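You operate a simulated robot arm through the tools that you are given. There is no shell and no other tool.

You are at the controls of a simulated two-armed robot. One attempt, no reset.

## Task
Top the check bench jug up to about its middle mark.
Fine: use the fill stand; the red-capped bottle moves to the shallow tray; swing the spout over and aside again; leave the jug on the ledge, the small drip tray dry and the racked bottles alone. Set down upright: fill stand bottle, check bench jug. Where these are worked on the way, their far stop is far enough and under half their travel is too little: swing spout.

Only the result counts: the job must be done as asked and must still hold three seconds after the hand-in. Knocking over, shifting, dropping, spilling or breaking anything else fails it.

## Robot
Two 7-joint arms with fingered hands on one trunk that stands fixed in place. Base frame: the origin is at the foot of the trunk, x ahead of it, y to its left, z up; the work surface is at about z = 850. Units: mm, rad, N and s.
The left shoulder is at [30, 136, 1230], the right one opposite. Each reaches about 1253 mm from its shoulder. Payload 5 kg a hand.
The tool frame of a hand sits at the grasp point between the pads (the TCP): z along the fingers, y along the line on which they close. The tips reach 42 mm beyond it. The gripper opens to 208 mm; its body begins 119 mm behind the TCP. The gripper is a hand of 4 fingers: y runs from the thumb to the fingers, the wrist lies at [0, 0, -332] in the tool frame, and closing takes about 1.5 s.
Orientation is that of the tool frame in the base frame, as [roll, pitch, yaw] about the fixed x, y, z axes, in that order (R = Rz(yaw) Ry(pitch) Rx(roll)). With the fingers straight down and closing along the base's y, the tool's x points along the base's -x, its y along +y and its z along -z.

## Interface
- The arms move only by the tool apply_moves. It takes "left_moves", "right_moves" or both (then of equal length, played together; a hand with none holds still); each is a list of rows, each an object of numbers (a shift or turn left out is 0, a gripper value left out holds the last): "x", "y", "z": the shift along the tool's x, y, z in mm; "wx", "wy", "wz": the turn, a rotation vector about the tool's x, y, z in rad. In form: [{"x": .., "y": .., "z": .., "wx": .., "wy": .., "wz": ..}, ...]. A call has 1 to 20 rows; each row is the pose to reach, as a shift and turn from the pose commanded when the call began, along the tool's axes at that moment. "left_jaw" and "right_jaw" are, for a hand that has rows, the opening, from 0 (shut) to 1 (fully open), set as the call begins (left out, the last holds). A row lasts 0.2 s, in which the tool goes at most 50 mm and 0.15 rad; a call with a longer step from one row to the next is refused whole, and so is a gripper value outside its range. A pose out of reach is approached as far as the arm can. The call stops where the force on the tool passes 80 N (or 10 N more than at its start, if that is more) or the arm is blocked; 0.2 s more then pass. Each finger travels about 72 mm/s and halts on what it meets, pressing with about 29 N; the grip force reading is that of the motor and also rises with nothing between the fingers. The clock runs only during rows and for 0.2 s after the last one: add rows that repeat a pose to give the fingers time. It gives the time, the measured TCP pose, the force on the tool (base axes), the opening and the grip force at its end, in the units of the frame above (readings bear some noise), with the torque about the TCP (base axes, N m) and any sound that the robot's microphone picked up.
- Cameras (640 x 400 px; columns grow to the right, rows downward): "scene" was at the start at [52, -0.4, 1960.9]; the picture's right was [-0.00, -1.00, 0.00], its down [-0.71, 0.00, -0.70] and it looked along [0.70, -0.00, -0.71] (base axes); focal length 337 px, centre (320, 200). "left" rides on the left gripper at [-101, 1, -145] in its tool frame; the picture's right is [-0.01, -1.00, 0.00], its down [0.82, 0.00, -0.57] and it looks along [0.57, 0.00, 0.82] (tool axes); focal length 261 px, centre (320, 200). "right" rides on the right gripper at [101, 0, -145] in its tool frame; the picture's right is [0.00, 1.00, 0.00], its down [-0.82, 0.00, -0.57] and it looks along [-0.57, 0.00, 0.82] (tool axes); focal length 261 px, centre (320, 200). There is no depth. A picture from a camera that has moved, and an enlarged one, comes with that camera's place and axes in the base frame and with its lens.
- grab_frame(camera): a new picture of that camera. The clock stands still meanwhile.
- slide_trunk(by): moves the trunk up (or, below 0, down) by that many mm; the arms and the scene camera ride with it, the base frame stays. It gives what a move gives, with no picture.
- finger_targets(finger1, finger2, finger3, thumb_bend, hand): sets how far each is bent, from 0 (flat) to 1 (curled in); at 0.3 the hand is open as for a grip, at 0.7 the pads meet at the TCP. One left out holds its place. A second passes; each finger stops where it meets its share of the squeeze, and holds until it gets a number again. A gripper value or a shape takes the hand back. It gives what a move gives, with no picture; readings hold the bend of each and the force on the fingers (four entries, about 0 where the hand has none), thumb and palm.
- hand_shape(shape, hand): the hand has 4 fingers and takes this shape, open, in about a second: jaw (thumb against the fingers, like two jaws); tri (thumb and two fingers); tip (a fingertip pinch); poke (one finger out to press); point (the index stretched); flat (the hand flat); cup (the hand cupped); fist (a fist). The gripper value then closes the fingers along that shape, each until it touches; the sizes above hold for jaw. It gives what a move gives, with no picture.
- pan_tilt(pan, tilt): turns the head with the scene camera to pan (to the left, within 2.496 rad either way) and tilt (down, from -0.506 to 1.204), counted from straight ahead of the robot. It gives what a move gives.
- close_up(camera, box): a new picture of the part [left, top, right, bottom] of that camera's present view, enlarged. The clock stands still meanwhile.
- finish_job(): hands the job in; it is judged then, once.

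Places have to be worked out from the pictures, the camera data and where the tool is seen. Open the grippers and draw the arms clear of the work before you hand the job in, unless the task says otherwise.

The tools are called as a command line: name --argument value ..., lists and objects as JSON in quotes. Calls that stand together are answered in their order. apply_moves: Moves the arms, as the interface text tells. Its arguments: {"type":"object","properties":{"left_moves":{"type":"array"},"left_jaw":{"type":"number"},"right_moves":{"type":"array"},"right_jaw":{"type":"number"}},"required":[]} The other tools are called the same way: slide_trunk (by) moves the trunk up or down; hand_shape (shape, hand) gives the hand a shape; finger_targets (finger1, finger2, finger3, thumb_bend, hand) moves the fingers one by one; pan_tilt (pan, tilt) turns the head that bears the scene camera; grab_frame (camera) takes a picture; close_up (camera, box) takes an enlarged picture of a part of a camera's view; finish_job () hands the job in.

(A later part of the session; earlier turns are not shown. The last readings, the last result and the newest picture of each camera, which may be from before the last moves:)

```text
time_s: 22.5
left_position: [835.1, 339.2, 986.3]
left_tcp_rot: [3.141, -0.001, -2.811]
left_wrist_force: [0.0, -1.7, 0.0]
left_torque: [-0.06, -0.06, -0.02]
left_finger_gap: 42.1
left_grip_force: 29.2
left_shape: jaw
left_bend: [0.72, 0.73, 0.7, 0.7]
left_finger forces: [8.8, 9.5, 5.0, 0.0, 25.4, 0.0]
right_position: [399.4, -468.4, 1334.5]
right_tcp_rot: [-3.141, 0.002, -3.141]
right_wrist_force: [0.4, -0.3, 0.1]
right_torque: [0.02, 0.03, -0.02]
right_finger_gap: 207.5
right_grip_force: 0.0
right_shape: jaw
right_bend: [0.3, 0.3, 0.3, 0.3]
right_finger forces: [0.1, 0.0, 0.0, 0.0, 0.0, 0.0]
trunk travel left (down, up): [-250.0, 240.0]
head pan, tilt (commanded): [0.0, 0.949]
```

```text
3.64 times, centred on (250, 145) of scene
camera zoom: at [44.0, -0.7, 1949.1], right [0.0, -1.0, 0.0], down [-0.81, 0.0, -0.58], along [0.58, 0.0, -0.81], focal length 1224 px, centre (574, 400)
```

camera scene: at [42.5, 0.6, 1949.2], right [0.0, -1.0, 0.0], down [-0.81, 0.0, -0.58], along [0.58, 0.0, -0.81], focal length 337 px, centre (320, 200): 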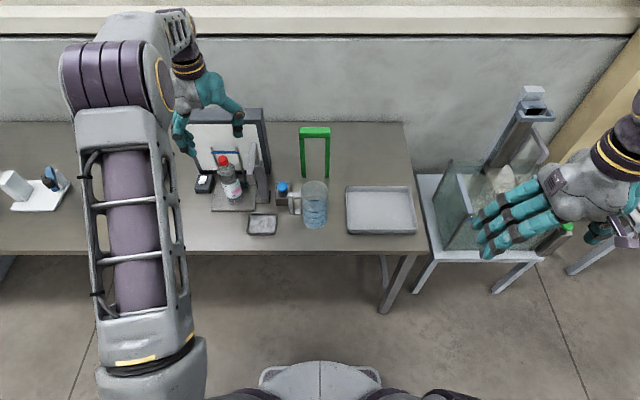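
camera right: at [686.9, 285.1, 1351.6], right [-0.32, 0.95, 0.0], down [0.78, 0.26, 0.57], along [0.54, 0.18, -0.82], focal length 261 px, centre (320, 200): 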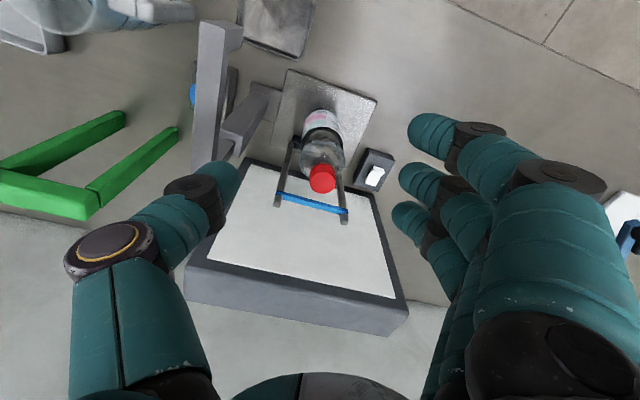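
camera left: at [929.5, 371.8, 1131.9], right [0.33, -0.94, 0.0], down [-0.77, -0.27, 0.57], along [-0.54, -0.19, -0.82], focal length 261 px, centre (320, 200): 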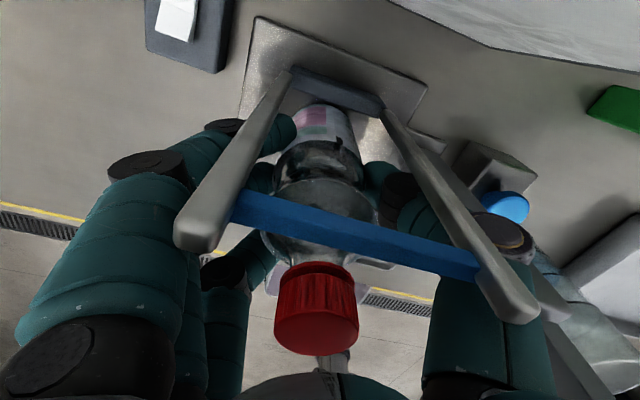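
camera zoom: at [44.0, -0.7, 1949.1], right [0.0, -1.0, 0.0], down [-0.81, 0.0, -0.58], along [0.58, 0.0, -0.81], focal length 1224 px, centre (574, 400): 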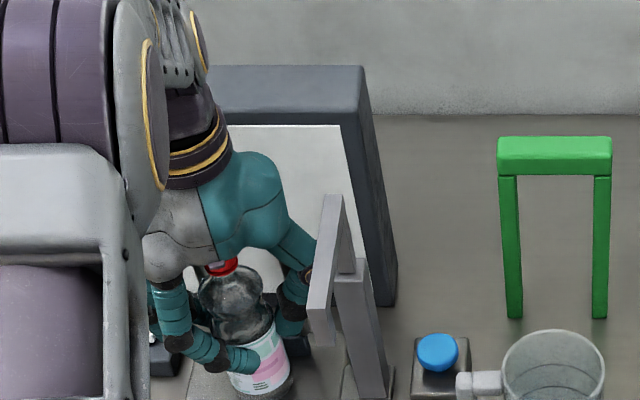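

The grip settled on the bottle's waist (gap 42 mm, 29 N). I lift gently, easing away from the frame and spout, then pull back toward me.

apply_moves --left_moves '[{"z": -8}, {"z": -16}, {"x": 2, "y": 9, "z": -28}, {"x": 12, "y": 20, "z": -36}, {"x": 30, "y": 30, "z": -44}, {"x": 58, "y": 46, "z": -60}, {"x": 90, "y": 58, "z": -78}, {"x": 122, "y": 65, "z": -98}, {"x": 152, "y": 68, "z": -118}, {"x": 182, "y": 60, "z": -136}, {"x": 208, "y": 46, "z": -148}, {"x": 227, "y": 30, "z": -150}]'

grab_frame --camera "scene"

grab_frame --camera "left"

```text
time_s: 25.1
left_position: [609.6, 292.1, 1137.8]
left_tcp_rot: [-3.141, -0.001, -2.809]
left_wrist_force: [-0.2, 0.1, -5.4]
left_torque: [-0.03, 0.02, -0.02]
left_finger_gap: 41.6
left_grip_force: 29.1
left_shape: jaw
left_bend: [0.72, 0.73, 0.7, 0.7]
left_finger forces: [9.8, 10.0, 5.0, 0.0, 24.4, 0.0]
right_position: [401.2, -470.0, 1333.1]
right_tcp_rot: [3.141, 0.0, -3.139]
right_wrist_force: [0.3, -1.3, -1.3]
right_torque: [0.11, -0.01, 0.01]
right_finger_gap: 207.8
right_grip_force: 0.0
right_shape: jaw
right_bend: [0.3, 0.3, 0.3, 0.3]
right_finger forces: [0.1, 0.0, 0.1, 0.0, 0.1, 0.1]
trunk travel left (down, up): [-250.0, 240.0]
head pan, tilt (commanded): [0.0, 0.949]
```

```text
taken
camera scene: at [43.9, -1.8, 1949.0], right [0.0, -1.0, 0.0], down [-0.81, 0.0, -0.58], along [0.58, 0.0, -0.81], focal length 337 px, centre (320, 200)
```

scene: 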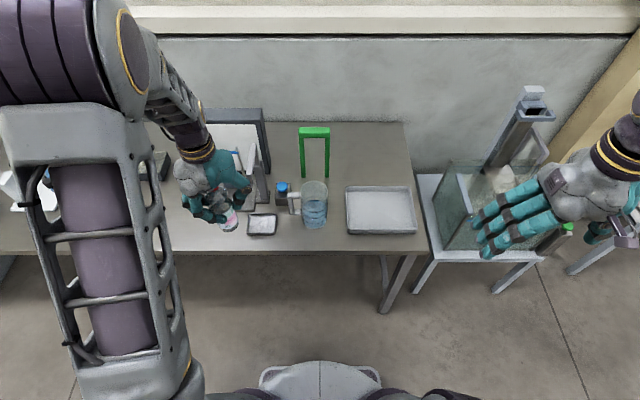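

```text
taken
camera left: at [703.8, 324.9, 1282.6], right [0.33, -0.94, 0.0], down [-0.77, -0.27, 0.57], along [-0.54, -0.19, -0.82], focal length 261 px, centre (320, 200)
```

left: 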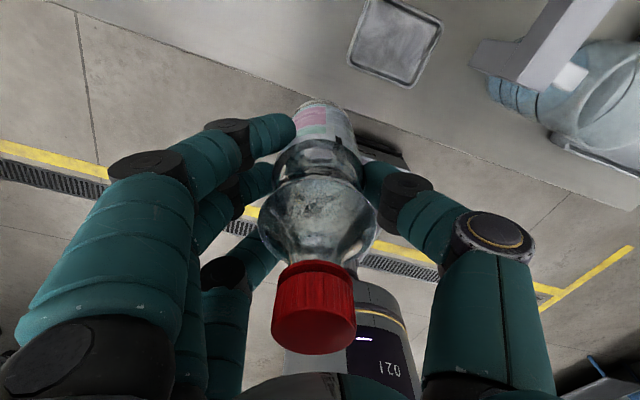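

Bottle is held (5.4 N weight). I carry it along at x≈600 in front of the jug, then forward over the shallow tray.

apply_moves --left_moves '[{"x": 12, "y": -34, "wz": 0.03}, {"x": 25, "y": -70, "wz": 0.06}, {"x": 39, "y": -107, "wz": 0.09}, {"x": 53, "y": -144, "wz": 0.12}, {"x": 66, "y": -181, "wz": 0.15}, {"x": 79, "y": -218, "wz": 0.18}, {"x": 92, "y": -255, "wz": 0.21}, {"x": 105, "y": -292, "wz": 0.24}, {"x": 118, "y": -328, "wz": 0.27}, {"x": 131, "y": -364, "wz": 0.3}, {"x": 142, "y": -400, "wz": 0.33}, {"x": 150, "y": -434, "wz": 0.33}, {"x": 150, "y": -466, "wz": 0.33}, {"x": 130, "y": -490, "wz": 0.33}, {"x": 100, "y": -511, "wz": 0.33}, {"x": 68, "y": -528, "wz": 0.33}, {"x": 38, "y": -541, "wz": 0.33}, {"x": 9, "y": -552, "wz": 0.33}, {"x": 9, "y": -552, "wz": 0.33}]'

grab_frame --camera "scene"

grab_frame --camera "left"

```text
time_s: 29.1
left_position: [779.9, -232.8, 1137.3]
left_tcp_rot: [3.141, 0.0, 3.14]
left_wrist_force: [-1.0, 0.0, -4.4]
left_torque: [-0.01, -0.06, 0.01]
left_finger_gap: 41.4
left_grip_force: 29.4
left_shape: jaw
left_bend: [0.72, 0.73, 0.7, 0.7]
left_finger forces: [10.6, 10.1, 4.3, 0.1, 24.2, 0.0]
right_position: [399.3, -469.0, 1335.0]
right_tcp_rot: [-3.142, 0.0, 3.141]
right_wrist_force: [-1.4, -0.1, 0.6]
right_torque: [0.01, -0.1, 0.0]
right_finger_gap: 207.9
right_grip_force: 0.0
right_shape: jaw
right_bend: [0.3, 0.3, 0.3, 0.3]
right_finger forces: [0.1, 0.0, 0.1, 0.0, 0.1, 0.0]
trunk travel left (down, up): [-250.0, 240.0]
head pan, tilt (commanded): [0.0, 0.949]
```

```text
taken
camera scene: at [42.6, -1.0, 1949.2], right [0.0, -1.0, 0.0], down [-0.81, 0.0, -0.58], along [0.58, 0.0, -0.81], focal length 337 px, centre (320, 200)
```

scene: 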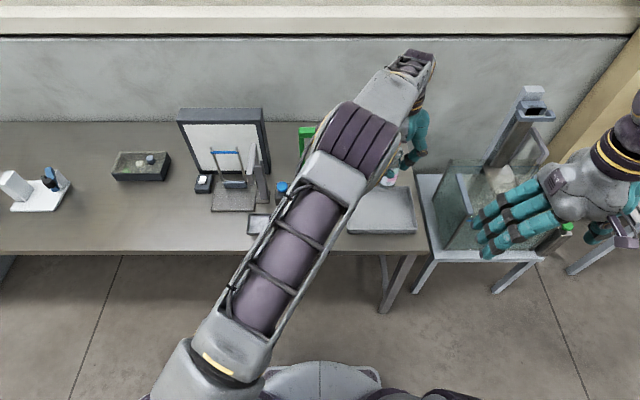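

```text
taken
camera left: at [880.3, -233.3, 1282.2], right [0.01, -1.0, 0.0], down [-0.82, 0.0, 0.57], along [-0.57, 0.0, -0.82], focal length 261 px, centre (320, 200)
```

left: 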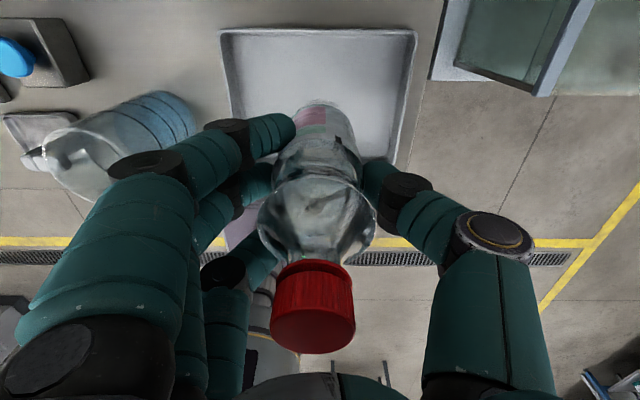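

Bottle is over the tray centre. I descend to just above the tray floor.

apply_moves --left_moves '[{"z": 30}, {"z": 65}, {"z": 100}, {"z": 130}, {"z": 145}, {"z": 150}, {"z": 150}]'

grab_frame --camera "left"

```text
time_s: 30.7
left_position: [780.3, -231.9, 985.3]
left_tcp_rot: [3.14, -0.001, -3.14]
left_wrist_force: [-0.2, 0.0, -4.8]
left_torque: [0.01, 0.0, 0.0]
left_finger_gap: 41.3
left_grip_force: 29.5
left_shape: jaw
left_bend: [0.72, 0.73, 0.7, 0.7]
left_finger forces: [10.9, 10.3, 4.2, 0.0, 24.1, 0.1]
right_position: [400.5, -469.9, 1335.1]
right_tcp_rot: [-3.141, 0.002, 3.141]
right_wrist_force: [0.1, 0.1, -0.3]
right_torque: [0.03, -0.02, 0.0]
right_finger_gap: 207.7
right_grip_force: 0.0
right_shape: jaw
right_bend: [0.3, 0.3, 0.3, 0.3]
right_finger forces: [0.1, 0.1, 0.0, 0.0, 0.0, 0.1]
trunk travel left (down, up): [-250.0, 240.0]
head pan, tilt (commanded): [0.0, 0.949]
```

```text
taken
camera left: at [880.8, -232.1, 1130.3], right [0.01, -1.0, 0.0], down [-0.82, 0.0, 0.57], along [-0.57, 0.0, -0.82], focal length 261 px, centre (320, 200)
```

left: 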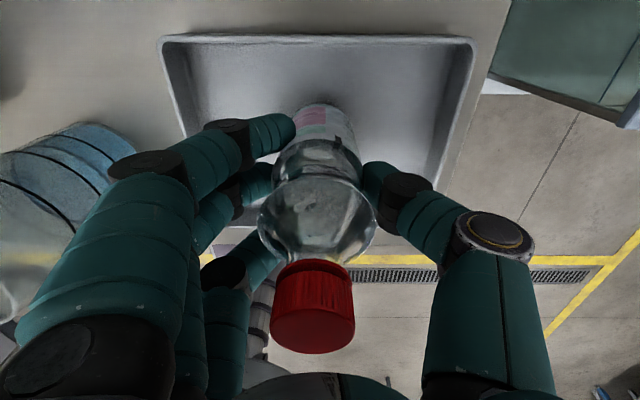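

No contact yet; I lower in small steps watching the vertical force.

apply_moves --left_moves '[{"z": 2}, {"z": 4}, {"z": 4}]'

apply_moves --left_moves '[{"z": 1.5}, {"z": 3}, {"z": 3}]'

```text
time_s: 31.5
left_position: [780.1, -232.6, 982.7]
left_tcp_rot: [-3.14, 0.0, 3.14]
left_wrist_force: [0.4, 0.0, -5.2]
left_torque: [0.01, 0.03, 0.02]
left_finger_gap: 41.3
left_grip_force: 29.1
left_shape: jaw
left_bend: [0.72, 0.73, 0.7, 0.7]
left_finger forces: [10.9, 10.4, 4.3, 0.0, 24.1, 0.0]
right_position: [400.0, -468.5, 1334.6]
right_tcp_rot: [-3.141, 0.0, 3.141]
right_wrist_force: [-0.1, -0.2, 0.1]
right_torque: [0.01, 0.02, -0.02]
right_finger_gap: 207.6
right_grip_force: 0.0
right_shape: jaw
right_bend: [0.3, 0.3, 0.3, 0.3]
right_finger forces: [0.1, 0.0, 0.0, 0.0, 0.0, 0.0]
trunk travel left (down, up): [-250.0, 240.0]
head pan, tilt (commanded): [0.0, 0.949]
```

```text
time_s: 32.3
left_position: [781.3, -232.5, 978.0]
left_tcp_rot: [-3.141, -0.001, 3.142]
left_wrist_force: [0.4, 0.5, -5.9]
left_torque: [0.0, -0.02, 0.01]
left_finger_gap: 41.2
left_grip_force: 28.9
left_shape: jaw
left_bend: [0.72, 0.73, 0.7, 0.7]
left_finger forces: [10.8, 10.3, 4.2, 0.1, 24.0, 0.1]
right_position: [401.8, -469.8, 1334.3]
right_tcp_rot: [3.141, 0.0, -3.141]
right_wrist_force: [0.0, -0.2, -0.5]
right_torque: [0.01, 0.02, -0.01]
right_finger_gap: 207.5
right_grip_force: 0.0
right_shape: jaw
right_bend: [0.3, 0.3, 0.3, 0.3]
right_finger forces: [0.1, 0.0, 0.0, 0.0, 0.1, 0.0]
trunk travel left (down, up): [-250.0, 240.0]
head pan, tilt (commanded): [0.0, 0.949]
```

apply_moves --left_moves '[{"z": 1.5}, {"z": 3}, {"z": 3}]'

close_up --camera "scene" --box '[330, 130, 450, 240]'

```text
time_s: 33.1
left_position: [779.4, -231.6, 978.7]
left_tcp_rot: [3.141, 0.001, 3.141]
left_wrist_force: [-1.7, -0.6, 3.1]
left_torque: [0.1, 0.06, 0.05]
left_finger_gap: 41.4
left_grip_force: 28.9
left_shape: jaw
left_bend: [0.72, 0.73, 0.71, 0.7]
left_finger forces: [10.5, 10.6, 4.5, 0.0, 25.4, 0.0]
right_position: [398.8, -468.2, 1335.5]
right_tcp_rot: [3.141, 0.002, -3.14]
right_wrist_force: [-0.1, -0.9, -0.5]
right_torque: [-0.01, -0.03, -0.02]
right_finger_gap: 208.1
right_grip_force: 0.0
right_shape: jaw
right_bend: [0.3, 0.3, 0.3, 0.3]
right_finger forces: [0.0, 0.0, 0.0, 0.0, 0.0, 0.0]
trunk travel left (down, up): [-250.0, 240.0]
head pan, tilt (commanded): [0.0, 0.949]
```

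```text
3.64 times, centred on (390, 185) of scene
camera zoom: at [43.5, -0.8, 1949.2], right [0.0, -1.0, 0.0], down [-0.81, 0.0, -0.58], along [0.58, 0.0, -0.81], focal length 1224 px, centre (66, 254)
```

zoom: 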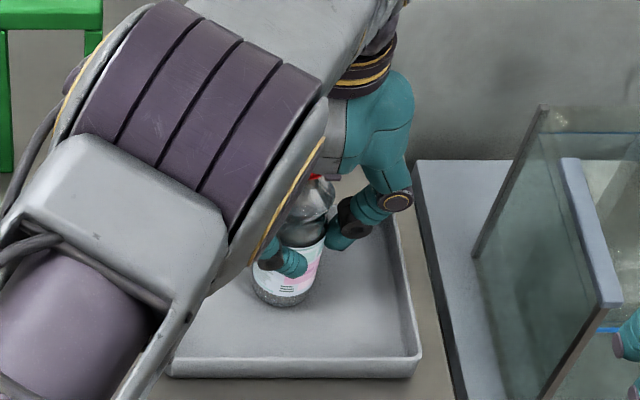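

Contact: vertical load flipped from −5.9 to +3.1 N, so the bottle stands on the tray floor. I open to clear it, then check.

apply_moves --left_moves '[{"x": 0}, {"x": 0}, {"x": 0}, {"x": 0}, {"x": 0}]' --left_jaw 0.5

grab_frame --camera "left"

```text
time_s: 34.3
left_position: [780.4, -232.1, 977.9]
left_tcp_rot: [3.141, -0.001, 3.141]
left_wrist_force: [0.0, 0.1, 0.6]
left_torque: [0.03, 0.01, -0.03]
left_finger_gap: 103.1
left_grip_force: 0.0
left_shape: jaw
left_bend: [0.73, 0.73, 0.73, 0.7]
left_finger forces: [0.0, 0.1, 0.0, 0.0, 0.1, 0.0]
right_position: [400.7, -470.0, 1334.5]
right_tcp_rot: [3.14, 0.0, 3.14]
right_wrist_force: [-0.1, -0.4, 0.2]
right_torque: [0.05, -0.03, 0.0]
right_finger_gap: 207.8
right_grip_force: 0.1
right_shape: jaw
right_bend: [0.3, 0.3, 0.3, 0.3]
right_finger forces: [0.0, 0.1, 0.0, 0.0, 0.0, 0.1]
trunk travel left (down, up): [-250.0, 240.0]
head pan, tilt (commanded): [0.0, 0.949]
```

```text
taken
camera left: at [880.4, -231.6, 1121.8], right [0.01, -1.0, 0.0], down [-0.82, 0.0, 0.57], along [-0.57, 0.0, -0.82], focal length 261 px, centre (320, 200)
```

left: 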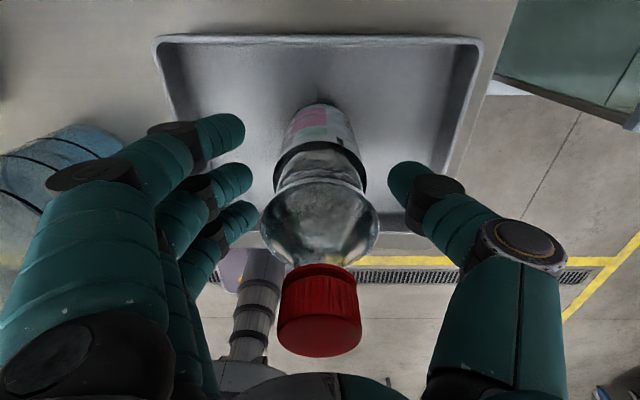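

Bottle stands freely in the tray. I raise the left hand straight up, then go above the jug with a −90° yaw (fingers on the far side, thumb on my side, handle between).

apply_moves --left_moves '[{"z": -30}, {"z": -75}, {"z": -120}, {"z": -165}, {"z": -205}, {"x": 3, "y": 18, "z": -225, "wz": 0.13}, {"x": 7, "y": 42, "z": -225, "wz": 0.27}, {"x": 11, "y": 66, "z": -225, "wz": 0.41}, {"x": 15, "y": 90, "z": -225, "wz": 0.55}, {"x": 19, "y": 114, "z": -225, "wz": 0.69}, {"x": 23, "y": 138, "z": -225, "wz": 0.83}, {"x": 27, "y": 162, "z": -225, "wz": 0.97}, {"x": 31, "y": 186, "z": -225, "wz": 1.11}, {"x": 35, "y": 210, "z": -225, "wz": 1.25}, {"x": 39, "y": 234, "z": -225, "wz": 1.39}, {"x": 43, "y": 254, "z": -225, "wz": 1.5}, {"x": 43, "y": 254, "z": -225, "wz": 1.5708}, {"x": 43, "y": 254, "z": -225, "wz": 1.5708}]' --left_jaw 0.72

grab_frame --camera "scene"

grab_frame --camera "left"

```text
time_s: 38.1
left_position: [736.0, 22.5, 1201.8]
left_tcp_rot: [3.14, -0.001, 1.57]
left_wrist_force: [0.0, 0.7, 0.7]
left_torque: [-0.01, -0.03, 0.0]
left_finger_gap: 149.1
left_grip_force: 0.2
left_shape: jaw
left_bend: [0.28, 0.28, 0.28, 0.55]
left_finger forces: [0.0, 0.0, 0.1, 0.0, 0.0, 0.0]
right_position: [400.6, -467.0, 1334.7]
right_tcp_rot: [3.142, -0.002, -3.137]
right_wrist_force: [-0.2, 0.1, -0.2]
right_torque: [-0.05, 0.0, -0.01]
right_finger_gap: 207.7
right_grip_force: 0.1
right_shape: jaw
right_bend: [0.3, 0.3, 0.3, 0.3]
right_finger forces: [0.0, 0.0, 0.0, 0.0, 0.0, 0.1]
trunk travel left (down, up): [-250.0, 240.0]
head pan, tilt (commanded): [0.0, 0.949]
```

```text
taken
camera scene: at [43.7, -0.1, 1949.1], right [0.0, -1.0, 0.0], down [-0.81, 0.0, -0.58], along [0.58, 0.0, -0.81], focal length 337 px, centre (320, 200)
```

scene: 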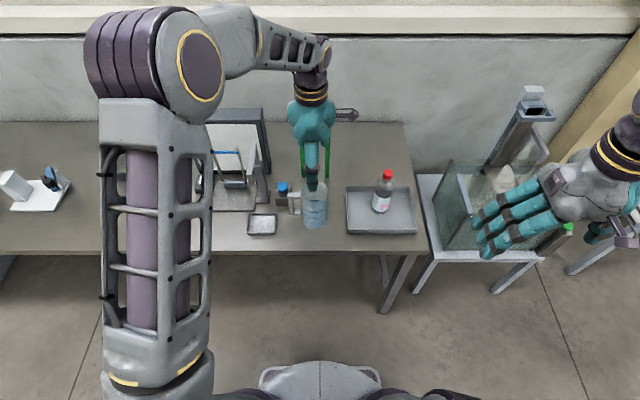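

```text
taken
camera left: at [735.9, -78.7, 1347.1], right [-1.0, 0.0, 0.0], down [0.0, 0.82, 0.57], along [0.0, 0.57, -0.82], focal length 261 px, centre (320, 200)
```

left: 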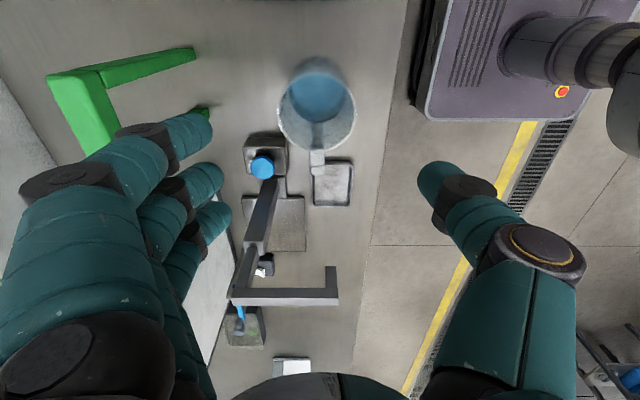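

Yaw reached; the bottle stands upright in the tray. I zoom on the jug from the hand camera to centre on it.

close_up --camera "left" --box '[220, 30, 420, 220]'

close_up --camera "left" --box '[200, 170, 380, 370]'

close_up --camera "scene" --box '[240, 60, 380, 240]'

```text
2.11 times, centred on (320, 125) of left
camera zoom: at [735.9, -78.7, 1347.1], right [-1.0, 0.0, 0.0], down [0.0, 0.82, 0.57], along [0.0, 0.57, -0.82], focal length 549 px, centre (320, 358)
```

zoom: 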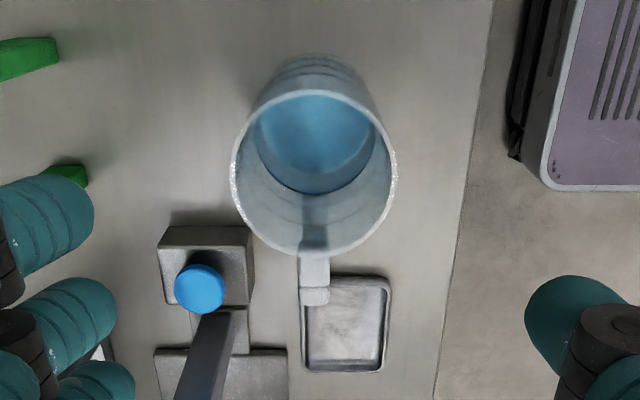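

```text
2.00 times, centred on (290, 270) of left
camera zoom: at [735.9, -78.7, 1347.1], right [-1.0, 0.0, 0.0], down [0.0, 0.82, 0.57], along [0.0, 0.57, -0.82], focal length 521 px, centre (380, 60)
```

zoom: 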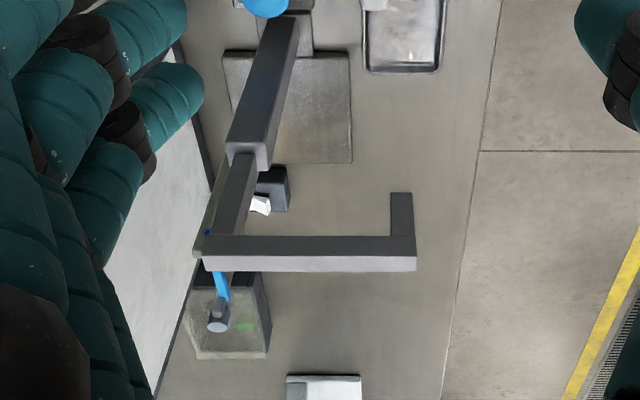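

```text
2.22 times, centred on (310, 150) of scene
camera zoom: at [43.7, -0.1, 1949.1], right [0.0, -1.0, 0.0], down [-0.81, 0.0, -0.58], along [0.58, 0.0, -0.81], focal length 748 px, centre (342, 311)
```

zoom: 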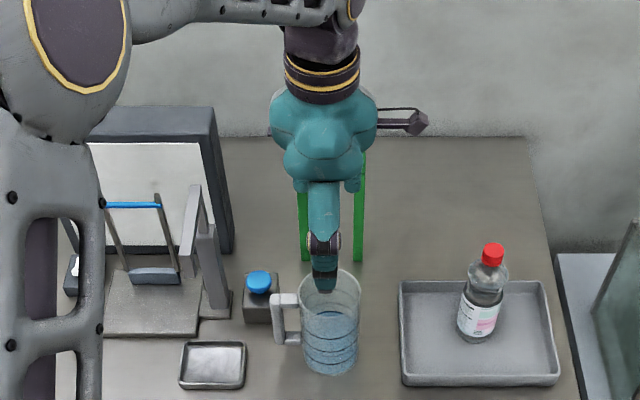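

Jug axis ≈ (739, 19), rim z≈1027. I descend around it to z≈958 with the hand open ~150 mm.

apply_moves --left_moves '[{"x": -3, "y": 2.5, "z": 40}, {"x": -3, "y": 2.5, "z": 85}, {"x": -3, "y": 2.5, "z": 125}, {"x": -3, "y": 2.5, "z": 165}, {"x": -3, "y": 2.5, "z": 205}, {"x": -3, "y": 2.5, "z": 235}, {"x": -3, "y": 2.5, "z": 244}, {"x": -3, "y": 2.5, "z": 244}]'

grab_frame --camera "left"

close_up --camera "scene" --box '[240, 90, 380, 240]'

```text
time_s: 39.9
left_position: [738.9, 19.6, 958.0]
left_tcp_rot: [-3.141, 0.0, 1.571]
left_wrist_force: [-0.2, -0.2, -0.1]
left_torque: [0.02, 0.02, 0.0]
left_finger_gap: 149.2
left_grip_force: 0.1
left_shape: jaw
left_bend: [0.28, 0.28, 0.28, 0.55]
left_finger forces: [0.0, 0.0, 0.0, 0.0, 0.0, 0.0]
right_position: [400.3, -468.5, 1335.1]
right_tcp_rot: [-3.14, -0.001, -3.141]
right_wrist_force: [0.2, -0.4, -0.2]
right_torque: [-0.02, 0.0, 0.03]
right_finger_gap: 207.9
right_grip_force: 0.0
right_shape: jaw
right_bend: [0.3, 0.3, 0.3, 0.3]
right_finger forces: [0.0, 0.0, 0.0, 0.1, 0.0, 0.1]
trunk travel left (down, up): [-250.0, 240.0]
head pan, tilt (commanded): [0.0, 0.949]
```

```text
taken
camera left: at [739.4, -82.2, 1102.2], right [-1.0, -0.01, 0.0], down [0.0, 0.82, 0.57], along [0.0, 0.57, -0.82], focal length 261 px, centre (320, 200)
```

left: 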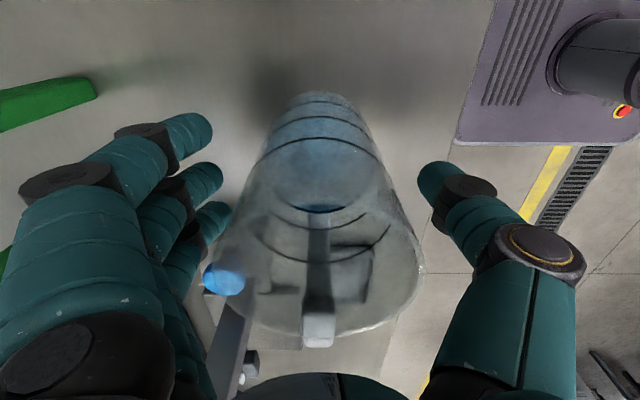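

```text
2.67 times, centred on (310, 165) of scene
camera zoom: at [44.0, -0.6, 1949.1], right [0.0, -1.0, 0.0], down [-0.81, 0.0, -0.58], along [0.58, 0.0, -0.81], focal length 898 px, centre (347, 293)
```

zoom: 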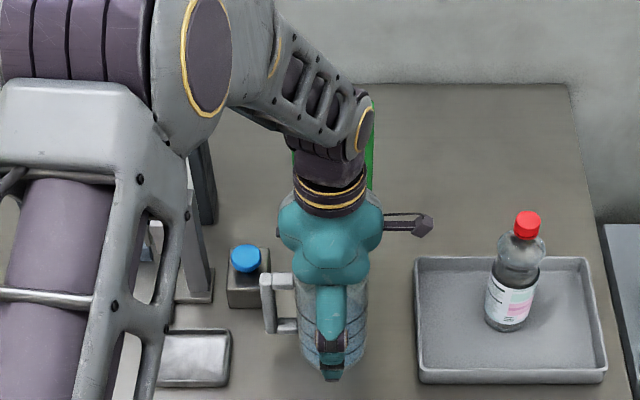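

The jug is centred between fingers and thumb with nothing touching. I close on it.

apply_moves --left_moves '[{"x": 0}, {"x": 0}, {"x": 0}, {"x": 0}, {"x": 0}, {"x": 0}, {"x": 0}, {"x": 0}, {"x": 0}]' --left_jaw 0.0

grab_frame --camera "left"

```text
time_s: 41.9
left_position: [739.7, 18.8, 958.3]
left_tcp_rot: [3.141, 0.0, 1.571]
left_wrist_force: [0.2, -0.3, 0.6]
left_torque: [-0.03, -0.06, -0.01]
left_finger_gap: 90.8
left_grip_force: 29.1
left_shape: jaw
left_bend: [0.73, 0.73, 0.73, 0.7]
left_finger forces: [8.0, 8.7, 7.8, 0.0, 25.9, 0.0]
right_position: [399.4, -468.2, 1334.2]
right_tcp_rot: [3.141, 0.0, -3.14]
right_wrist_force: [0.2, 0.6, 0.1]
right_torque: [0.01, 0.0, -0.03]
right_finger_gap: 207.9
right_grip_force: 0.1
right_shape: jaw
right_bend: [0.3, 0.3, 0.3, 0.3]
right_finger forces: [0.0, 0.0, 0.1, 0.0, 0.0, 0.1]
trunk travel left (down, up): [-250.0, 240.0]
head pan, tilt (commanded): [0.0, 0.949]
```

```text
taken
camera left: at [739.4, -82.3, 1102.3], right [-1.0, -0.01, 0.0], down [0.0, 0.82, 0.57], along [0.0, 0.57, -0.82], focal length 261 px, centre (320, 200)
```

left: 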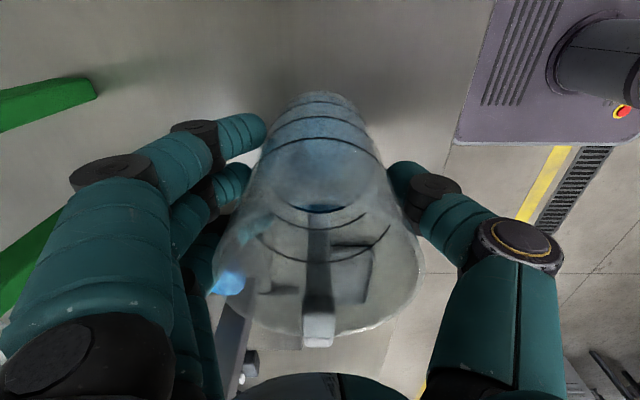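

Gripped evenly (gap 91 mm, 29 N). I lift a little and check the weight.

apply_moves --left_moves '[{"z": -4}, {"z": -10}, {"z": -18}, {"z": -25}, {"z": -25}]'

grab_frame --camera "left"

close_up --camera "scene" --box '[240, 90, 380, 240]'

```text
time_s: 43.1
left_position: [740.2, 18.8, 983.4]
left_tcp_rot: [-3.141, 0.0, 1.571]
left_wrist_force: [0.6, -0.4, -4.4]
left_torque: [-0.04, -0.01, -0.03]
left_finger_gap: 90.8
left_grip_force: 28.9
left_shape: jaw
left_bend: [0.73, 0.73, 0.73, 0.7]
left_finger forces: [8.0, 8.7, 7.8, 0.0, 25.8, 0.1]
right_position: [400.1, -469.1, 1333.9]
right_tcp_rot: [3.141, 0.001, -3.14]
right_wrist_force: [-0.3, -0.2, -0.1]
right_torque: [0.03, 0.01, 0.0]
right_finger_gap: 207.5
right_grip_force: 0.1
right_shape: jaw
right_bend: [0.3, 0.3, 0.3, 0.3]
right_finger forces: [0.1, 0.1, 0.0, 0.1, 0.0, 0.1]
trunk travel left (down, up): [-250.0, 240.0]
head pan, tilt (commanded): [0.0, 0.949]
```

```text
taken
camera left: at [739.1, -82.8, 1126.9], right [-1.0, -0.01, 0.0], down [0.0, 0.82, 0.57], along [0.0, 0.57, -0.82], focal length 261 px, centre (320, 200)
```

left: 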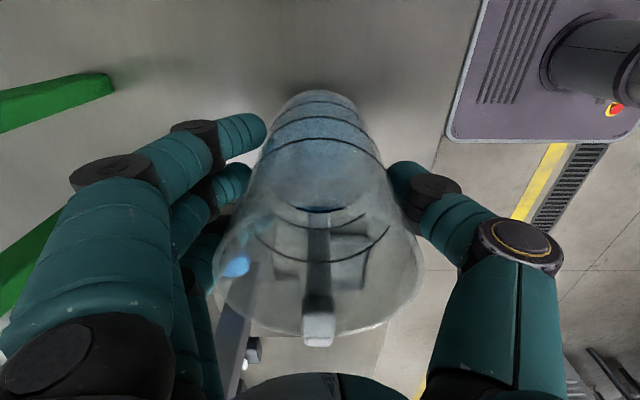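

```text
2.67 times, centred on (310, 165) of scene
camera zoom: at [44.5, -0.7, 1949.0], right [0.0, -1.0, 0.0], down [-0.81, 0.0, -0.58], along [0.58, 0.0, -0.81], focal length 898 px, centre (347, 293)
```

zoom: 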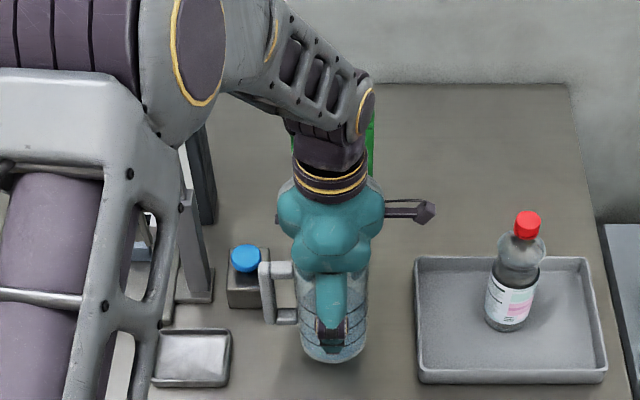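

Jug lifts cleanly. I draw it back toward me, rise, and then travel left while turning it +84° so the handle ends up facing me.

apply_moves --left_moves '[{"y": -8, "z": -10}, {"y": -25, "z": -25}, {"y": -50, "z": -40}, {"y": -80, "z": -55}, {"y": -110, "z": -65}, {"y": -135, "z": -67, "x": 6}, {"y": -148, "z": -67, "x": 22, "wz": -0.08}, {"y": -150, "z": -67, "x": 48, "wz": -0.2}, {"y": -150, "z": -67, "x": 76, "wz": -0.32}, {"y": -150, "z": -67, "x": 105, "wz": -0.45}, {"y": -150, "z": -67, "x": 135, "wz": -0.58}, {"y": -150, "z": -67, "x": 165, "wz": -0.71}, {"y": -150, "z": -67, "x": 195, "wz": -0.84}, {"y": -150, "z": -67, "x": 225, "wz": -0.97}, {"y": -150, "z": -67, "x": 255, "wz": -1.1}, {"y": -150, "z": -67, "x": 285, "wz": -1.22}, {"y": -150, "z": -67, "x": 312, "wz": -1.33}, {"y": -150, "z": -67, "x": 335, "wz": -1.42}, {"y": -150, "z": -67, "x": 346, "wz": -1.47}, {"y": -150, "z": -67, "x": 346, "wz": -1.47}]'

grab_frame --camera "scene"

grab_frame --camera "left"

```text
time_s: 47.3
left_position: [589.4, 364.9, 1050.3]
left_tcp_rot: [-3.14, 0.0, 3.044]
left_wrist_force: [0.0, 0.1, -4.5]
left_torque: [0.02, -0.07, -0.01]
left_finger_gap: 90.5
left_grip_force: 28.5
left_shape: jaw
left_bend: [0.73, 0.73, 0.73, 0.7]
left_finger forces: [8.5, 9.0, 8.5, 0.0, 25.8, 0.0]
right_position: [399.6, -469.4, 1335.1]
right_tcp_rot: [-3.141, 0.0, -3.14]
right_wrist_force: [0.0, 0.0, -0.1]
right_torque: [-0.01, 0.01, -0.02]
right_finger_gap: 207.7
right_grip_force: 0.0
right_shape: jaw
right_bend: [0.3, 0.3, 0.3, 0.3]
right_finger forces: [0.0, 0.0, 0.0, 0.0, 0.0, 0.0]
trunk travel left (down, up): [-250.0, 240.0]
head pan, tilt (commanded): [0.0, 0.949]
```

```text
taken
camera scene: at [44.1, -0.6, 1949.1], right [0.0, -1.0, 0.0], down [-0.81, 0.0, -0.58], along [0.58, 0.0, -0.81], focal length 337 px, centre (320, 200)
```

scene: 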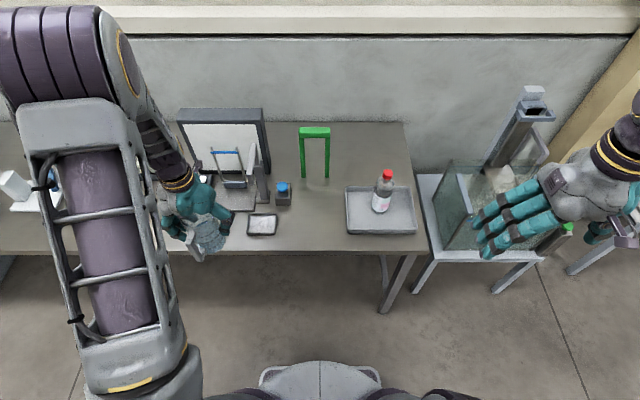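

```text
taken
camera left: at [689.7, 355.2, 1194.9], right [-0.09, -1.0, 0.0], down [-0.82, 0.08, 0.57], along [-0.57, 0.05, -0.82], focal length 261 px, centre (320, 200)
```

left: 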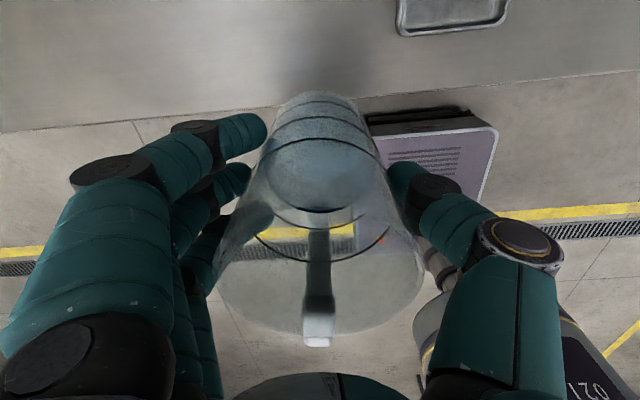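

Jug is level and the handle now faces me. I check the stand (bottle gone) for exact ledge/frame positions before moving in.

close_up --camera "scene" --box '[190, 130, 300, 220]'

```text
4.44 times, centred on (245, 175) of scene
camera zoom: at [44.1, -0.6, 1949.1], right [0.0, -1.0, 0.0], down [-0.81, 0.0, -0.58], along [0.58, 0.0, -0.81], focal length 1497 px, centre (653, 311)
```

zoom: 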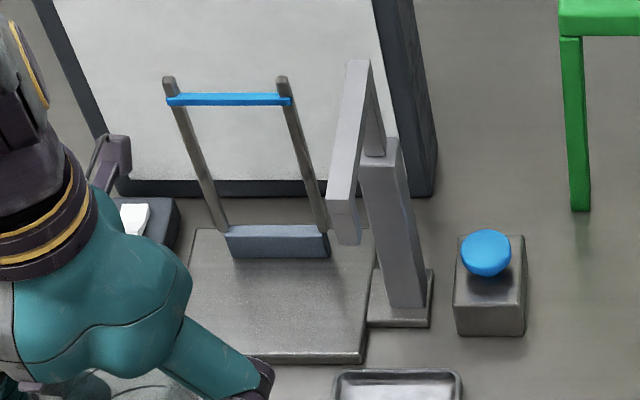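

Ledge spans about x 775–905, y 256–425 with the frame's foot block front at x≈882. I move the jug forward over the ledge at (820, 366), keeping clear of the spout.

apply_moves --left_moves '[{"x": -12, "y": 1.2}, {"x": -40, "y": 4}, {"x": -75, "y": 7.7}, {"x": -110, "y": 11.3}, {"x": -145, "y": 14.8}, {"x": -180, "y": 18.4}, {"x": -210, "y": 21.5}, {"x": -229, "y": 23.5}, {"x": -229, "y": 23.5}]'

grab_frame --camera "left"

close_up --camera "scene" --box '[170, 80, 300, 220]'

```text
time_s: 49.3
left_position: [821.1, 366.0, 1049.8]
left_tcp_rot: [3.141, 0.001, 3.043]
left_wrist_force: [-0.3, -0.4, -3.8]
left_torque: [-0.01, -0.12, 0.01]
left_finger_gap: 90.5
left_grip_force: 29.2
left_shape: jaw
left_bend: [0.73, 0.73, 0.73, 0.7]
left_finger forces: [8.7, 8.8, 8.7, 0.1, 25.8, 0.0]
right_position: [399.5, -469.3, 1334.4]
right_tcp_rot: [3.141, -0.001, 3.142]
right_wrist_force: [-0.7, 0.2, 0.5]
right_torque: [-0.02, 0.0, 0.02]
right_finger_gap: 207.4
right_grip_force: 0.1
right_shape: jaw
right_bend: [0.3, 0.3, 0.3, 0.3]
right_finger forces: [0.1, 0.0, 0.1, 0.0, 0.0, 0.0]
trunk travel left (down, up): [-250.0, 240.0]
head pan, tilt (commanded): [0.0, 0.949]
```

```text
taken
camera left: at [921.8, 356.9, 1194.2], right [-0.1, -1.0, 0.0], down [-0.82, 0.08, 0.57], along [-0.57, 0.05, -0.82], focal length 261 px, centre (320, 200)
```

left: 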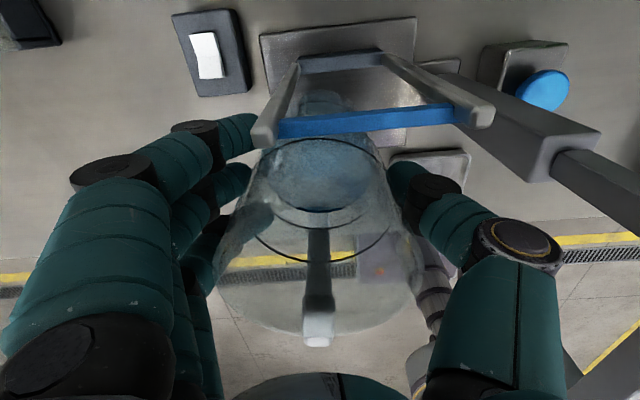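

```text
2.86 times, centred on (235, 150) of scene
camera zoom: at [43.7, -0.4, 1949.1], right [0.0, -1.0, 0.0], down [-0.81, 0.0, -0.58], along [0.58, 0.0, -0.81], focal length 962 px, centre (563, 343)
```

zoom: 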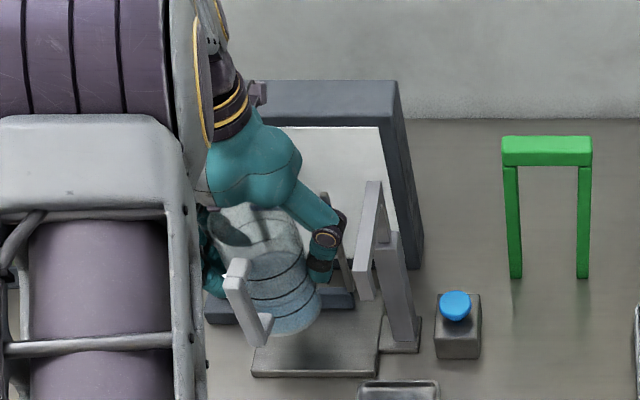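

Clearances look fine. I descend to z≈990, then shift to y≈355.

apply_moves --left_moves '[{"z": 15}, {"z": 32}, {"z": 48}, {"z": 58}, {"z": 60, "x": 0.5, "y": -4}, {"z": 60, "x": 1.1, "y": -11}, {"z": 60, "x": 1.1, "y": -11}]'

grab_frame --camera "left"

close_up --camera "scene" --box '[170, 80, 300, 220]'

```text
time_s: 50.9
left_position: [817.8, 356.6, 989.2]
left_tcp_rot: [-3.141, 0.0, 3.043]
left_wrist_force: [-0.3, 0.2, -5.3]
left_torque: [0.0, -0.09, 0.01]
left_finger_gap: 90.6
left_grip_force: 29.2
left_shape: jaw
left_bend: [0.73, 0.73, 0.73, 0.7]
left_finger forces: [8.8, 8.9, 8.8, 0.0, 25.7, 0.1]
right_position: [400.7, -468.5, 1334.5]
right_tcp_rot: [3.141, 0.0, -3.141]
right_wrist_force: [0.1, -0.1, -0.6]
right_torque: [-0.02, -0.01, -0.02]
right_finger_gap: 207.7
right_grip_force: 0.1
right_shape: jaw
right_bend: [0.3, 0.3, 0.3, 0.3]
right_finger forces: [0.0, 0.0, 0.0, 0.0, 0.0, 0.0]
trunk travel left (down, up): [-250.0, 240.0]
head pan, tilt (commanded): [0.0, 0.949]
```

```text
taken
camera left: at [917.5, 346.0, 1133.8], right [-0.1, -1.0, 0.0], down [-0.82, 0.08, 0.57], along [-0.57, 0.05, -0.82], focal length 261 px, centre (320, 200)
```

left: 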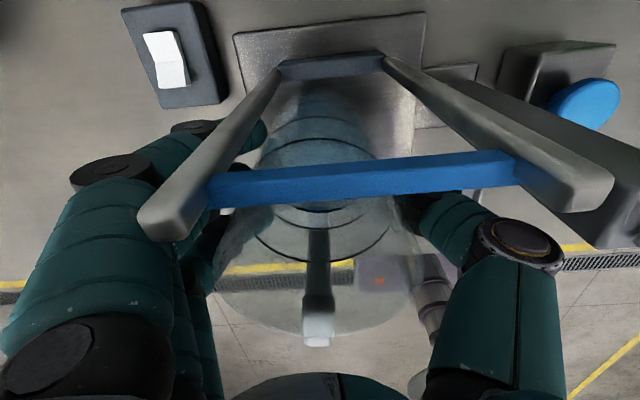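

```text
2.86 times, centred on (235, 150) of scene
camera zoom: at [44.4, 0.0, 1949.1], right [0.0, -1.0, 0.0], down [-0.81, 0.0, -0.58], along [0.58, 0.0, -0.81], focal length 962 px, centre (563, 343)
```

zoom: 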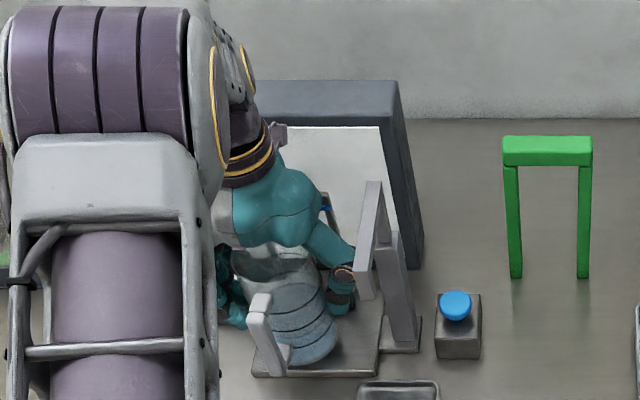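

Clear so far. I lower the last ~18 mm in small steps watching for contact.

apply_moves --left_moves '[{"z": 5}, {"z": 10}, {"z": 13}, {"z": 13}]'

apply_moves --left_moves '[{"z": 1.5}, {"z": 3}, {"z": 3}]'

```text
time_s: 51.9
left_position: [818.7, 355.2, 977.2]
left_tcp_rot: [3.142, 0.001, 3.043]
left_wrist_force: [0.3, 1.3, -5.3]
left_torque: [-0.02, -0.09, 0.02]
left_finger_gap: 90.5
left_grip_force: 28.8
left_shape: jaw
left_bend: [0.73, 0.73, 0.73, 0.7]
left_finger forces: [8.8, 8.8, 8.8, 0.0, 25.8, 0.1]
right_position: [401.4, -468.2, 1334.8]
right_tcp_rot: [-3.141, -0.001, -3.141]
right_wrist_force: [0.2, 0.3, -0.4]
right_torque: [-0.02, 0.01, 0.0]
right_finger_gap: 207.7
right_grip_force: 0.1
right_shape: jaw
right_bend: [0.3, 0.3, 0.3, 0.3]
right_finger forces: [0.0, 0.0, 0.0, 0.1, 0.0, 0.0]
trunk travel left (down, up): [-250.0, 240.0]
head pan, tilt (commanded): [0.0, 0.949]
```

```text
time_s: 52.7
left_position: [818.2, 354.2, 974.9]
left_tcp_rot: [3.141, -0.001, 3.042]
left_wrist_force: [0.2, 0.1, -2.5]
left_torque: [0.01, -0.05, -0.03]
left_finger_gap: 90.4
left_grip_force: 29.1
left_shape: jaw
left_bend: [0.73, 0.73, 0.73, 0.7]
left_finger forces: [8.8, 8.8, 8.9, 0.1, 25.9, 0.0]
right_position: [400.2, -469.7, 1334.3]
right_tcp_rot: [3.14, 0.0, 3.141]
right_wrist_force: [0.1, -0.2, 0.1]
right_torque: [0.01, 0.02, -0.01]
right_finger_gap: 207.9
right_grip_force: 0.0
right_shape: jaw
right_bend: [0.3, 0.3, 0.3, 0.3]
right_finger forces: [0.1, 0.1, 0.0, 0.1, 0.0, 0.0]
trunk travel left (down, up): [-250.0, 240.0]
head pan, tilt (commanded): [0.0, 0.949]
```

Load dropped from −5.3 to −2.5 N: first contact. A bit more to seat it.

apply_moves --left_moves '[{"z": 0.8}, {"z": 1.5}, {"z": 1.5}]'

grab_frame --camera "left"

```text
time_s: 53.5
left_position: [818.5, 354.8, 972.9]
left_tcp_rot: [3.141, 0.002, 3.042]
left_wrist_force: [2.3, 1.4, 7.9]
left_torque: [0.03, 0.01, -0.03]
left_finger_gap: 90.2
left_grip_force: 28.6
left_shape: jaw
left_bend: [0.73, 0.73, 0.73, 0.7]
left_finger forces: [9.6, 9.6, 9.7, 0.1, 27.4, 0.1]
right_position: [400.8, -469.0, 1333.9]
right_tcp_rot: [-3.141, 0.001, -3.141]
right_wrist_force: [0.9, -0.4, 0.0]
right_torque: [-0.01, 0.02, 0.02]
right_finger_gap: 207.9
right_grip_force: 0.1
right_shape: jaw
right_bend: [0.3, 0.3, 0.3, 0.3]
right_finger forces: [0.0, 0.0, 0.1, 0.0, 0.1, 0.1]
trunk travel left (down, up): [-250.0, 240.0]
head pan, tilt (commanded): [0.0, 0.949]
```

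```text
taken
camera left: at [917.8, 344.5, 1118.2], right [-0.1, -1.0, 0.0], down [-0.82, 0.08, 0.57], along [-0.57, 0.05, -0.82], focal length 261 px, centre (320, 200)
```

left: 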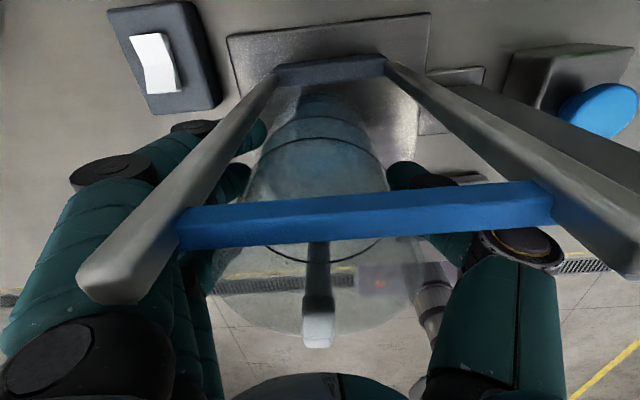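

Seated (+7.9 N). I open slightly (to ~120 mm) to release.

apply_moves --left_moves '[{"z": -0.5}, {"z": -1}, {"z": -1}, {"z": -1}]' --left_jaw 0.57

grab_frame --camera "left"

```text
time_s: 54.5
left_position: [817.6, 355.4, 973.4]
left_tcp_rot: [-3.141, 0.002, 3.041]
left_wrist_force: [0.4, 0.6, -0.3]
left_torque: [-0.01, -0.01, 0.0]
left_finger_gap: 117.7
left_grip_force: 0.1
left_shape: jaw
left_bend: [0.72, 0.72, 0.72, 0.7]
left_finger forces: [0.0, 0.0, 0.1, 0.1, 0.0, 0.0]
right_position: [400.1, -469.0, 1335.1]
right_tcp_rot: [3.141, 0.001, 3.142]
right_wrist_force: [0.7, 0.1, 0.0]
right_torque: [-0.02, 0.01, 0.01]
right_finger_gap: 208.0
right_grip_force: 0.0
right_shape: jaw
right_bend: [0.3, 0.3, 0.3, 0.3]
right_finger forces: [0.1, 0.0, 0.0, 0.1, 0.0, 0.0]
trunk travel left (down, up): [-250.0, 240.0]
head pan, tilt (commanded): [0.0, 0.949]
```

```text
taken
camera left: at [917.6, 344.7, 1118.0], right [-0.1, -1.0, 0.0], down [-0.82, 0.08, 0.57], along [-0.57, 0.05, -0.82], focal length 261 px, centre (320, 200)
```

left: 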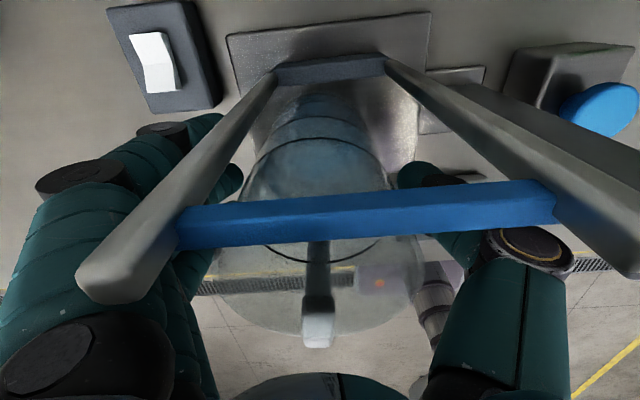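

Released with no side forces. I rise straight up.

apply_moves --left_moves '[{"z": -20}, {"z": -50}, {"z": -85}, {"z": -125}, {"z": -165}, {"z": -205}, {"z": -245}, {"z": -260}]'

grab_frame --camera "left"

close_up --camera "scene" --box '[170, 80, 300, 220]'

```text
time_s: 56.3
left_position: [816.3, 355.7, 1234.0]
left_tcp_rot: [3.141, 0.001, 3.041]
left_wrist_force: [-0.5, 0.1, -1.6]
left_torque: [0.02, 0.01, 0.01]
left_finger_gap: 117.8
left_grip_force: 0.1
left_shape: jaw
left_bend: [0.72, 0.72, 0.72, 0.7]
left_finger forces: [0.1, 0.0, 0.0, 0.0, 0.0, 0.0]
right_position: [399.5, -468.1, 1334.7]
right_tcp_rot: [3.141, 0.001, -3.141]
right_wrist_force: [-1.3, -0.5, 0.2]
right_torque: [0.01, 0.0, 0.01]
right_finger_gap: 208.1
right_grip_force: 0.0
right_shape: jaw
right_bend: [0.3, 0.3, 0.3, 0.3]
right_finger forces: [0.0, 0.0, 0.1, 0.0, 0.1, 0.1]
trunk travel left (down, up): [-250.0, 240.0]
head pan, tilt (commanded): [0.0, 0.949]
```

```text
taken
camera left: at [917.1, 345.4, 1379.4], right [-0.1, -1.0, 0.0], down [-0.82, 0.08, 0.57], along [-0.57, 0.05, -0.82], focal length 261 px, centre (320, 200)
```

left: 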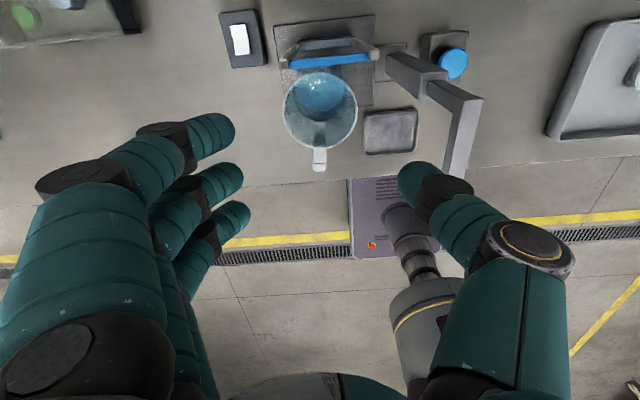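

```text
2.86 times, centred on (235, 150) of scene
camera zoom: at [43.9, -0.5, 1949.1], right [0.0, -1.0, 0.0], down [-0.81, 0.0, -0.58], along [0.58, 0.0, -0.81], focal length 962 px, centre (563, 343)
```

zoom: 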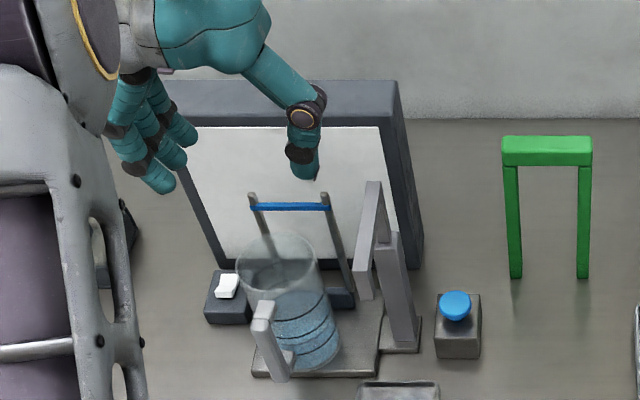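

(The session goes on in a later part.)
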